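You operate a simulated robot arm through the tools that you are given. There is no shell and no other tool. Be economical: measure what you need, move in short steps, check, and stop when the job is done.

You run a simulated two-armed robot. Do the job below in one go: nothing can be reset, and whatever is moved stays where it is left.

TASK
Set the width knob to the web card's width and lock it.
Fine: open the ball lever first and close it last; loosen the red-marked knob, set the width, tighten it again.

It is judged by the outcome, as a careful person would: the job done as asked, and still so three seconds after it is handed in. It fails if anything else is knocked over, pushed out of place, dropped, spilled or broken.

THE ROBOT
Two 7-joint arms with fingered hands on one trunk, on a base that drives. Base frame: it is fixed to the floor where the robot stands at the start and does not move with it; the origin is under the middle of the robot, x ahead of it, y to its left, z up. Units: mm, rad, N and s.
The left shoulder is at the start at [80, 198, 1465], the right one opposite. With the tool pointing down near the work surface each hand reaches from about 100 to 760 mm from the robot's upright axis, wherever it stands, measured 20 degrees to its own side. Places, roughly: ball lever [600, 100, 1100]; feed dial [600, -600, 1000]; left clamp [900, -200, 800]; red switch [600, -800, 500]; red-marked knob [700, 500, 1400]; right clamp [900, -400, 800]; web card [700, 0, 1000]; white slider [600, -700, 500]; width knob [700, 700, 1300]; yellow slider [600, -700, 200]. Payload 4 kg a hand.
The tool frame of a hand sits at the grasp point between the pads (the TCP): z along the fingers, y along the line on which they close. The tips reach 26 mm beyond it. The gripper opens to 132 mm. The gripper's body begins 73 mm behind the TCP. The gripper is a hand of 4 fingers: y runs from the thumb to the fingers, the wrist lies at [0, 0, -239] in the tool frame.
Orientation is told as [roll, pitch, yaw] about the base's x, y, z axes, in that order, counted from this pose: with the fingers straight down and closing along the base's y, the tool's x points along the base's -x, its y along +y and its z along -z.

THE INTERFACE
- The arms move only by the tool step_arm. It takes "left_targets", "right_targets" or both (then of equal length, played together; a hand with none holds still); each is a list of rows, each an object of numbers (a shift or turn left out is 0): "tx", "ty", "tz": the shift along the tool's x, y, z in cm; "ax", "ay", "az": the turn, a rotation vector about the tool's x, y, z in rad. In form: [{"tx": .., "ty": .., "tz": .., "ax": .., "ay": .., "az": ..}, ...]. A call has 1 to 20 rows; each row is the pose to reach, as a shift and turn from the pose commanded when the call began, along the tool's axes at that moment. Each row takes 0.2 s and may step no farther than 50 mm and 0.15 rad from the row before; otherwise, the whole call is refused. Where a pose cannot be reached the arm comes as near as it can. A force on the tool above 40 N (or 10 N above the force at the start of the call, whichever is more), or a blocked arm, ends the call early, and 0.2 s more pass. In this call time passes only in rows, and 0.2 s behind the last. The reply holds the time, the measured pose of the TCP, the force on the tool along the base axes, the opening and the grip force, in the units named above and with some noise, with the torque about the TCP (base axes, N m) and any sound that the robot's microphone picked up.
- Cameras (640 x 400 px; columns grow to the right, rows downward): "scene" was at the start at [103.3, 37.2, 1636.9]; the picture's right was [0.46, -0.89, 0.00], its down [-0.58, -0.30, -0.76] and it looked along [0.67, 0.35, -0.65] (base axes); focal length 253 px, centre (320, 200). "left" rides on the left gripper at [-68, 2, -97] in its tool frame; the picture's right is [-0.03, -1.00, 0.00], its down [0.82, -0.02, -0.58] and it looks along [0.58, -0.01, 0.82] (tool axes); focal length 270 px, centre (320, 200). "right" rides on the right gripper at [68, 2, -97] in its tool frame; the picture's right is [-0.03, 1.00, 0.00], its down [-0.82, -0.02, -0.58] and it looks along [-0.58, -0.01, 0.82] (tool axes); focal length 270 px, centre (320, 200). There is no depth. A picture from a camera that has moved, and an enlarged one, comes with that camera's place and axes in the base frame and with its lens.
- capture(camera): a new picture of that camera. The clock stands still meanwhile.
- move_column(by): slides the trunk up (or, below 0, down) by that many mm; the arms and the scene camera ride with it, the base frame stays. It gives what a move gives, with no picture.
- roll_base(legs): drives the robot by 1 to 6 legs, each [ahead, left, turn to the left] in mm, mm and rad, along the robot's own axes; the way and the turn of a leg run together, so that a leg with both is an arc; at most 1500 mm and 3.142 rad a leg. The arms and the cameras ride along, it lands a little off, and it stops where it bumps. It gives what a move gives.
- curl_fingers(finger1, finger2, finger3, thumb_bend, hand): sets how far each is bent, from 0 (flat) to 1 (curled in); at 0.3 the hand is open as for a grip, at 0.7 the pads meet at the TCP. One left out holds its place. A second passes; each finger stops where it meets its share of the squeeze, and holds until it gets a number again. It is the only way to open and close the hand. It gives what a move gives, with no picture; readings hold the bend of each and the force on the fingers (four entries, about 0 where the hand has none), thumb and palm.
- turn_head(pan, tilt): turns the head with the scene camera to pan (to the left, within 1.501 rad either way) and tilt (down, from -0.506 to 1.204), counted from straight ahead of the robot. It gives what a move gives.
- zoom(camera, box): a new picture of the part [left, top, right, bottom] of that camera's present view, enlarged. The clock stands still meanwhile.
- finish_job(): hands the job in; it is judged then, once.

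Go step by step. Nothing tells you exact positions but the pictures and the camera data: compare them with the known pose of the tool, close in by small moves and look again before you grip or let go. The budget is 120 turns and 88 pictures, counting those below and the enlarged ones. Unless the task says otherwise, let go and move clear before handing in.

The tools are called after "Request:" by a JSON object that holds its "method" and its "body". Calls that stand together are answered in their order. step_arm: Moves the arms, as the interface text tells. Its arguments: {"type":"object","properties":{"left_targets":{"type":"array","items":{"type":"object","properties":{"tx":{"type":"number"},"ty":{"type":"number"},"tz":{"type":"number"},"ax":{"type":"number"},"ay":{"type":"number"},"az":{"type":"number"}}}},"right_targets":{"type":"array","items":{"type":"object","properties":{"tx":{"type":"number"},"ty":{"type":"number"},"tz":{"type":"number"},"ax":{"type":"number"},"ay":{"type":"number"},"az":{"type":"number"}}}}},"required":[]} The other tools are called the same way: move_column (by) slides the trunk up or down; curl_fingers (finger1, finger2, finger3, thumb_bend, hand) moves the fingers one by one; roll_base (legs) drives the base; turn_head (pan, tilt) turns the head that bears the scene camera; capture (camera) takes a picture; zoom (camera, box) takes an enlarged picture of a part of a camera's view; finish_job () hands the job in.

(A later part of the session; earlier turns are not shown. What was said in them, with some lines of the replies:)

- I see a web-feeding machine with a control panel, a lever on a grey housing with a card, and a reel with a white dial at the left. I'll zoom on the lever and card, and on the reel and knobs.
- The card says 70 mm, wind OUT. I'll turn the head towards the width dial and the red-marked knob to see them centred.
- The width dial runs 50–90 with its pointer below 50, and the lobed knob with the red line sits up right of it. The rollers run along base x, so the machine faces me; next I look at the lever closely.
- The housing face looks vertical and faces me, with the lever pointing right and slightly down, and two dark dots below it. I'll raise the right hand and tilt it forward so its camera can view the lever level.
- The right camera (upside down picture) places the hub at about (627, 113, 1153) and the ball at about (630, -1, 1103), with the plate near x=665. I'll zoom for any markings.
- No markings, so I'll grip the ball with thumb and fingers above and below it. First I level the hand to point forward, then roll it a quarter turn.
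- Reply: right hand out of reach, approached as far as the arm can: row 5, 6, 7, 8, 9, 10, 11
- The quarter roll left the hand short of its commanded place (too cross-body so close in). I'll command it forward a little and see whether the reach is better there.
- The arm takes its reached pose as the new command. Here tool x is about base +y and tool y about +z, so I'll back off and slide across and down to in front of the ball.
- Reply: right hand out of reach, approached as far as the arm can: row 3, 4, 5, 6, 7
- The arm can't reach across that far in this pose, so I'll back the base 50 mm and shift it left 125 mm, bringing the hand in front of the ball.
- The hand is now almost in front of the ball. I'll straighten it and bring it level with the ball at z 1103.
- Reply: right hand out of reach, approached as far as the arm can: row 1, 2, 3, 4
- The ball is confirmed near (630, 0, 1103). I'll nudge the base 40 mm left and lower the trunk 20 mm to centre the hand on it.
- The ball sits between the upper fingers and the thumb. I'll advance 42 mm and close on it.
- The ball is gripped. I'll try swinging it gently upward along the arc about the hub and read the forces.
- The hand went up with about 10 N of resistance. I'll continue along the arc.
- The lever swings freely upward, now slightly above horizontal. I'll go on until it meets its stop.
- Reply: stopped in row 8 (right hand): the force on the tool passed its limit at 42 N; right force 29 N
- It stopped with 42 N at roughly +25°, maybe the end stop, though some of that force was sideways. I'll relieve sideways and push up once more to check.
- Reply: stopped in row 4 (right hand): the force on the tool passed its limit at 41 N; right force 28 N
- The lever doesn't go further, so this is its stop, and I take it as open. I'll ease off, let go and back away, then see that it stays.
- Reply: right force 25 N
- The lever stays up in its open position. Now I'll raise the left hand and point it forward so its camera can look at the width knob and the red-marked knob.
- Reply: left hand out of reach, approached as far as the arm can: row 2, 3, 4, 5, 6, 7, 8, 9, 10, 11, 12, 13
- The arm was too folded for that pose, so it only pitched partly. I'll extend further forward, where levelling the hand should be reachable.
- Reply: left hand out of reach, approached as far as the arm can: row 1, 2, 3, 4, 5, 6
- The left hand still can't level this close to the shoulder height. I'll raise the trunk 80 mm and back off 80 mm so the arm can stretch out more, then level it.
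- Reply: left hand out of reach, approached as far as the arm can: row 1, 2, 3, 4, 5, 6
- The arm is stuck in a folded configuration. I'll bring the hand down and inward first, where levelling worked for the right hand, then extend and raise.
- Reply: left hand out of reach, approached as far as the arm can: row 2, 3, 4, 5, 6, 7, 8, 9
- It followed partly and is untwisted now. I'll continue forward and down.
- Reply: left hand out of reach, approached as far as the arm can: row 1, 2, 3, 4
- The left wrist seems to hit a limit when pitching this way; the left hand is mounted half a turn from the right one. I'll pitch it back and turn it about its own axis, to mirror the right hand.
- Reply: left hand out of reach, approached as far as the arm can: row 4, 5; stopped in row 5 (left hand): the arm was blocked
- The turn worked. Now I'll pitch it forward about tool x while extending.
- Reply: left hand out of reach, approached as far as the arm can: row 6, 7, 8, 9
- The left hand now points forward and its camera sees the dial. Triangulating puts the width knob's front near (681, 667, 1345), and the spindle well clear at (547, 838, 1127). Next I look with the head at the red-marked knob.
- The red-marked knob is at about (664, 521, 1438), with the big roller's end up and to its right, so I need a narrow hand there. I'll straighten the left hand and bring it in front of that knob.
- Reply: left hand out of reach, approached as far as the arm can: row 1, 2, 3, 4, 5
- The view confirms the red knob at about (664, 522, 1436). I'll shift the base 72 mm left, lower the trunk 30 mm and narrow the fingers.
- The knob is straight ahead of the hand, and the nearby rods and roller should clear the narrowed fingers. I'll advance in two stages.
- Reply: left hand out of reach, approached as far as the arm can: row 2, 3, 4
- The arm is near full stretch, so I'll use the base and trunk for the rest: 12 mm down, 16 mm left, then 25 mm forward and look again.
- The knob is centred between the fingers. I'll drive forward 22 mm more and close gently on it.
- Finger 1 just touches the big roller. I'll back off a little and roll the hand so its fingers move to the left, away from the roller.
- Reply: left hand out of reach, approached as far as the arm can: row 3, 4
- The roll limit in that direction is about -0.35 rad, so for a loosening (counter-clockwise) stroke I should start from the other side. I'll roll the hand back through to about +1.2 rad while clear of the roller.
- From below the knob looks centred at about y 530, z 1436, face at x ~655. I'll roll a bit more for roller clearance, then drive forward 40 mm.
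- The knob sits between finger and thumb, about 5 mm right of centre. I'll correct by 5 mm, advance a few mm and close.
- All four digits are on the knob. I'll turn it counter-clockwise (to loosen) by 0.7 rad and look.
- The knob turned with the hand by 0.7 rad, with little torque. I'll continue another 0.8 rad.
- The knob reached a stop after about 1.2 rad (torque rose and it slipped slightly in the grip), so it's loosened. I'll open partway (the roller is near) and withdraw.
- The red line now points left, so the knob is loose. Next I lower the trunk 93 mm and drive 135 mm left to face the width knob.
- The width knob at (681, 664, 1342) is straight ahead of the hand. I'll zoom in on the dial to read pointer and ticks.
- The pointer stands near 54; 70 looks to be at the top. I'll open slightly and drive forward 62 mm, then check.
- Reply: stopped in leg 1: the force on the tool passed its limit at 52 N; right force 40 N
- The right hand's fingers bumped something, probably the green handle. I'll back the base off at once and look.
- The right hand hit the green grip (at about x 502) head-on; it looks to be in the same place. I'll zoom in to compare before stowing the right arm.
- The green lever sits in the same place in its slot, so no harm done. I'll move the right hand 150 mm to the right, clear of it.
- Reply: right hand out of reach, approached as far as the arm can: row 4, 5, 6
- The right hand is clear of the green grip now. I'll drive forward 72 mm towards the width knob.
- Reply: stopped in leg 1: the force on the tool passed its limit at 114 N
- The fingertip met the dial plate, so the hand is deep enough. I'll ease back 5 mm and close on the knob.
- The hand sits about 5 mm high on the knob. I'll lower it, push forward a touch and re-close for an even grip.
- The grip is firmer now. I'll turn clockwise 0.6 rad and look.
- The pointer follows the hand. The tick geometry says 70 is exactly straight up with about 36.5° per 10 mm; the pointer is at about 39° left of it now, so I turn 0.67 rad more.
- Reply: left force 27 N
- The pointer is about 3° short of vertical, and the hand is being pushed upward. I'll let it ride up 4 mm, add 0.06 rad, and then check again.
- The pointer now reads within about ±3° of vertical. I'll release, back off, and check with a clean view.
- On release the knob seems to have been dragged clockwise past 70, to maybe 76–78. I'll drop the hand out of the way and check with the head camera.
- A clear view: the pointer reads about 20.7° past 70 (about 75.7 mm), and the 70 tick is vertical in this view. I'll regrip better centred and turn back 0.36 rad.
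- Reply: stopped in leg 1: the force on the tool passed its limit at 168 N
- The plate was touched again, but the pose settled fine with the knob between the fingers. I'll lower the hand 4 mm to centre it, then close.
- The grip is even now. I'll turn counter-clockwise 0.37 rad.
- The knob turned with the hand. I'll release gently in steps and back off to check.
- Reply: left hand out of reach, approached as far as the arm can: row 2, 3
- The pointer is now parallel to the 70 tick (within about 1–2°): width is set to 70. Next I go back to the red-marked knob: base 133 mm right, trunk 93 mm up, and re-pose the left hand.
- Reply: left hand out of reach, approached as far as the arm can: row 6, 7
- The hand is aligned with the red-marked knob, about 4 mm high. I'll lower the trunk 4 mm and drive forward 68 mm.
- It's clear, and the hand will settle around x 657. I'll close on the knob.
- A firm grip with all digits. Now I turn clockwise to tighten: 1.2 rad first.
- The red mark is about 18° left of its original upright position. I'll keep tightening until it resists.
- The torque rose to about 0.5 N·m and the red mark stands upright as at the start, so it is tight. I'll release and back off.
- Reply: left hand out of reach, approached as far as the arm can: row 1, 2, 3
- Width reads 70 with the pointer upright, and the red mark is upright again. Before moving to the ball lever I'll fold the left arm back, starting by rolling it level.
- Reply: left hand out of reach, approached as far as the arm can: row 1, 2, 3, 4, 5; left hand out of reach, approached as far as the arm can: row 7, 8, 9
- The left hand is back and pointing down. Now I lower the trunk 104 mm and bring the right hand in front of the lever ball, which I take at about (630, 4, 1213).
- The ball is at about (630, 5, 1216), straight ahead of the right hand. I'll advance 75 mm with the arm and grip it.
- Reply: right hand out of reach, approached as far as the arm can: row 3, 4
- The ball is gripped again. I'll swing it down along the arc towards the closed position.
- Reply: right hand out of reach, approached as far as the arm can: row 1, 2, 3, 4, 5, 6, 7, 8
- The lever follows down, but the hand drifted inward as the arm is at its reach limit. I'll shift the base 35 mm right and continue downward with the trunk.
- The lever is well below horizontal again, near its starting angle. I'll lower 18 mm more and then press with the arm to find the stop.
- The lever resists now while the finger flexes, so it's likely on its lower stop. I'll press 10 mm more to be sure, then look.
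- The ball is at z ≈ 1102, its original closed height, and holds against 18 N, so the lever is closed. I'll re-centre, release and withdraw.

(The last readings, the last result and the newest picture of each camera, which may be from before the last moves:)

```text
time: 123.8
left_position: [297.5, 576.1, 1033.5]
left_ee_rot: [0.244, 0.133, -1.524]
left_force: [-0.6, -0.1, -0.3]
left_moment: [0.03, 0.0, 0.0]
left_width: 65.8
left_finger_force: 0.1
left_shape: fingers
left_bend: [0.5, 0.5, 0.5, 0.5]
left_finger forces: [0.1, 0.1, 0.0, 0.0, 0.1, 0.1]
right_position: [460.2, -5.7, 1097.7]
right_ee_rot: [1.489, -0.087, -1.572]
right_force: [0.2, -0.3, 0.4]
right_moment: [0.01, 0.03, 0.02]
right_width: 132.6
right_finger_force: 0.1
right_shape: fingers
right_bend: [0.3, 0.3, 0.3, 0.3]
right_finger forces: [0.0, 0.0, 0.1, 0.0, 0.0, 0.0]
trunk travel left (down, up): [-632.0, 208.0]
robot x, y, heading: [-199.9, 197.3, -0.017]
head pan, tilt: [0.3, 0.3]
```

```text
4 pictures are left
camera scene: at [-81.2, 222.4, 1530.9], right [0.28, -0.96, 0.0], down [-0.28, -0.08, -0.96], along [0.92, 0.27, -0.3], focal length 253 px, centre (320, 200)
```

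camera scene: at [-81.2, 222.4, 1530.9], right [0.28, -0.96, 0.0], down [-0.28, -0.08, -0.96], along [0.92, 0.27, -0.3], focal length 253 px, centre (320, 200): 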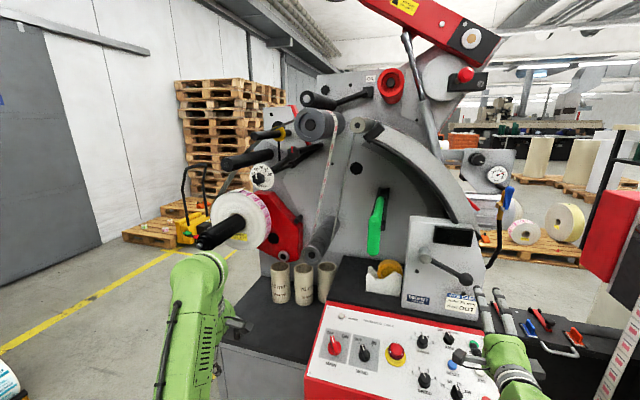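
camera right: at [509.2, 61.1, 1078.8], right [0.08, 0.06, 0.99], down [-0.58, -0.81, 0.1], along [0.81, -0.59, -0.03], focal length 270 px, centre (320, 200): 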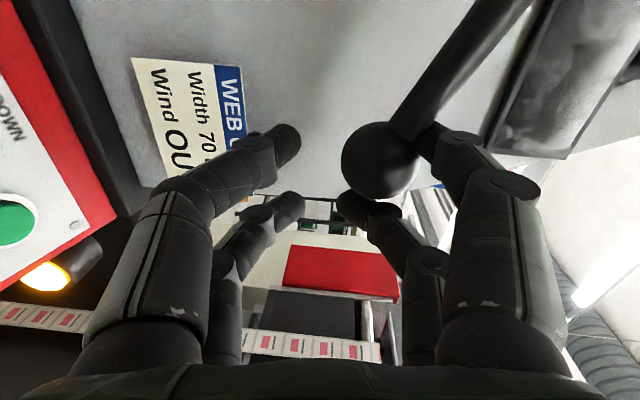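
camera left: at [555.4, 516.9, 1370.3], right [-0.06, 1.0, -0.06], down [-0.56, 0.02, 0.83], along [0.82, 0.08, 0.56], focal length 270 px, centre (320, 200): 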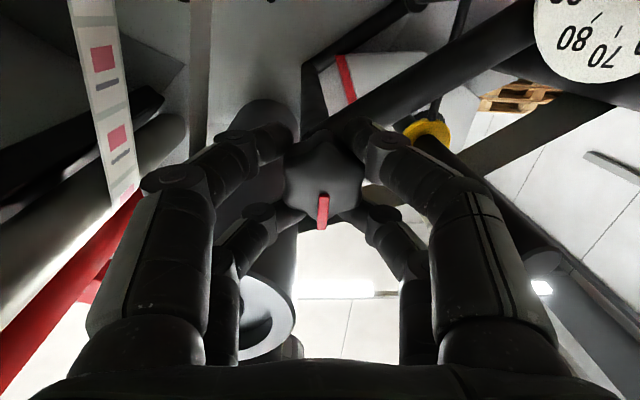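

The lever points down-right as it did at the start, and everything else looks undisturbed. One last zoom on the width dial and the red mark.

Request:
{"method": "zoom", "body": {"camera": "scene", "box": [245, 140, 309, 193]}}

Request:
{"method": "zoom", "body": {"camera": "scene", "box": [350, 180, 510, 310]}}

```text
7.55 times, centred on (277, 166) of scene
camera zoom: at [-81.2, 222.4, 1530.9], right [0.28, -0.96, 0.0], down [-0.28, -0.08, -0.96], along [0.92, 0.27, -0.3], focal length 1907 px, centre (644, 453)
```

zoom: 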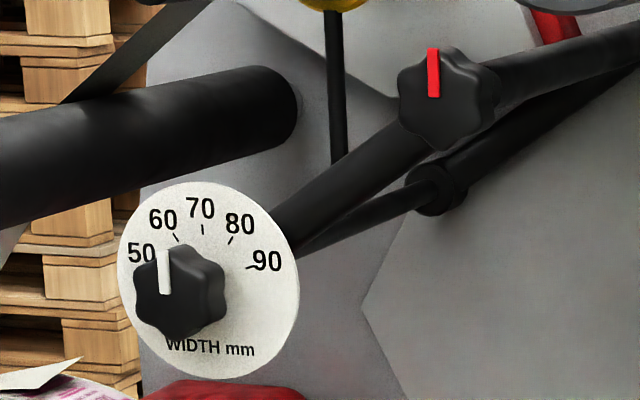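

```text
3.08 times, centred on (430, 245) of scene
camera zoom: at [-81.2, 222.4, 1530.9], right [0.28, -0.96, 0.0], down [-0.28, -0.08, -0.96], along [0.92, 0.27, -0.3], focal length 778 px, centre (-18, 62)
```

zoom: 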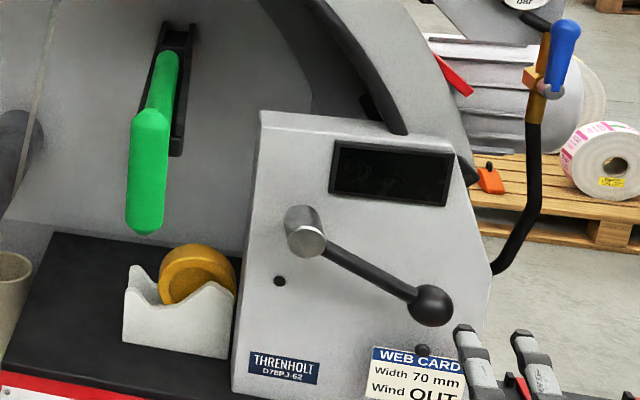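

The pointer is parallel to the 70 tick, the red mark is upright and tight, the ball lever is closed, and both hands are clear. I'm handing the job in.

Request:
{"method": "finish_job", "body": {}}

```text
The job is handed in.
```

The width knob is set to 70 mm, as on the web card. The pointer lines up with the 70 mark to within 1–2°, about half a millimetre. The red-marked knob is tightened again, the ball lever was opened first and closed last, and both hands are clear.

There were a few unplanned contacts along the way:
- **Green lever:** the right hand pressed on its grip with about 50 N. It is still in the same place in its slot.
- **Width dial plate:** the left fingertips hit it twice, at about 114 N and 168 N. I saw no change in the later views.
- **Big roller:** one finger of the left hand touched it lightly.
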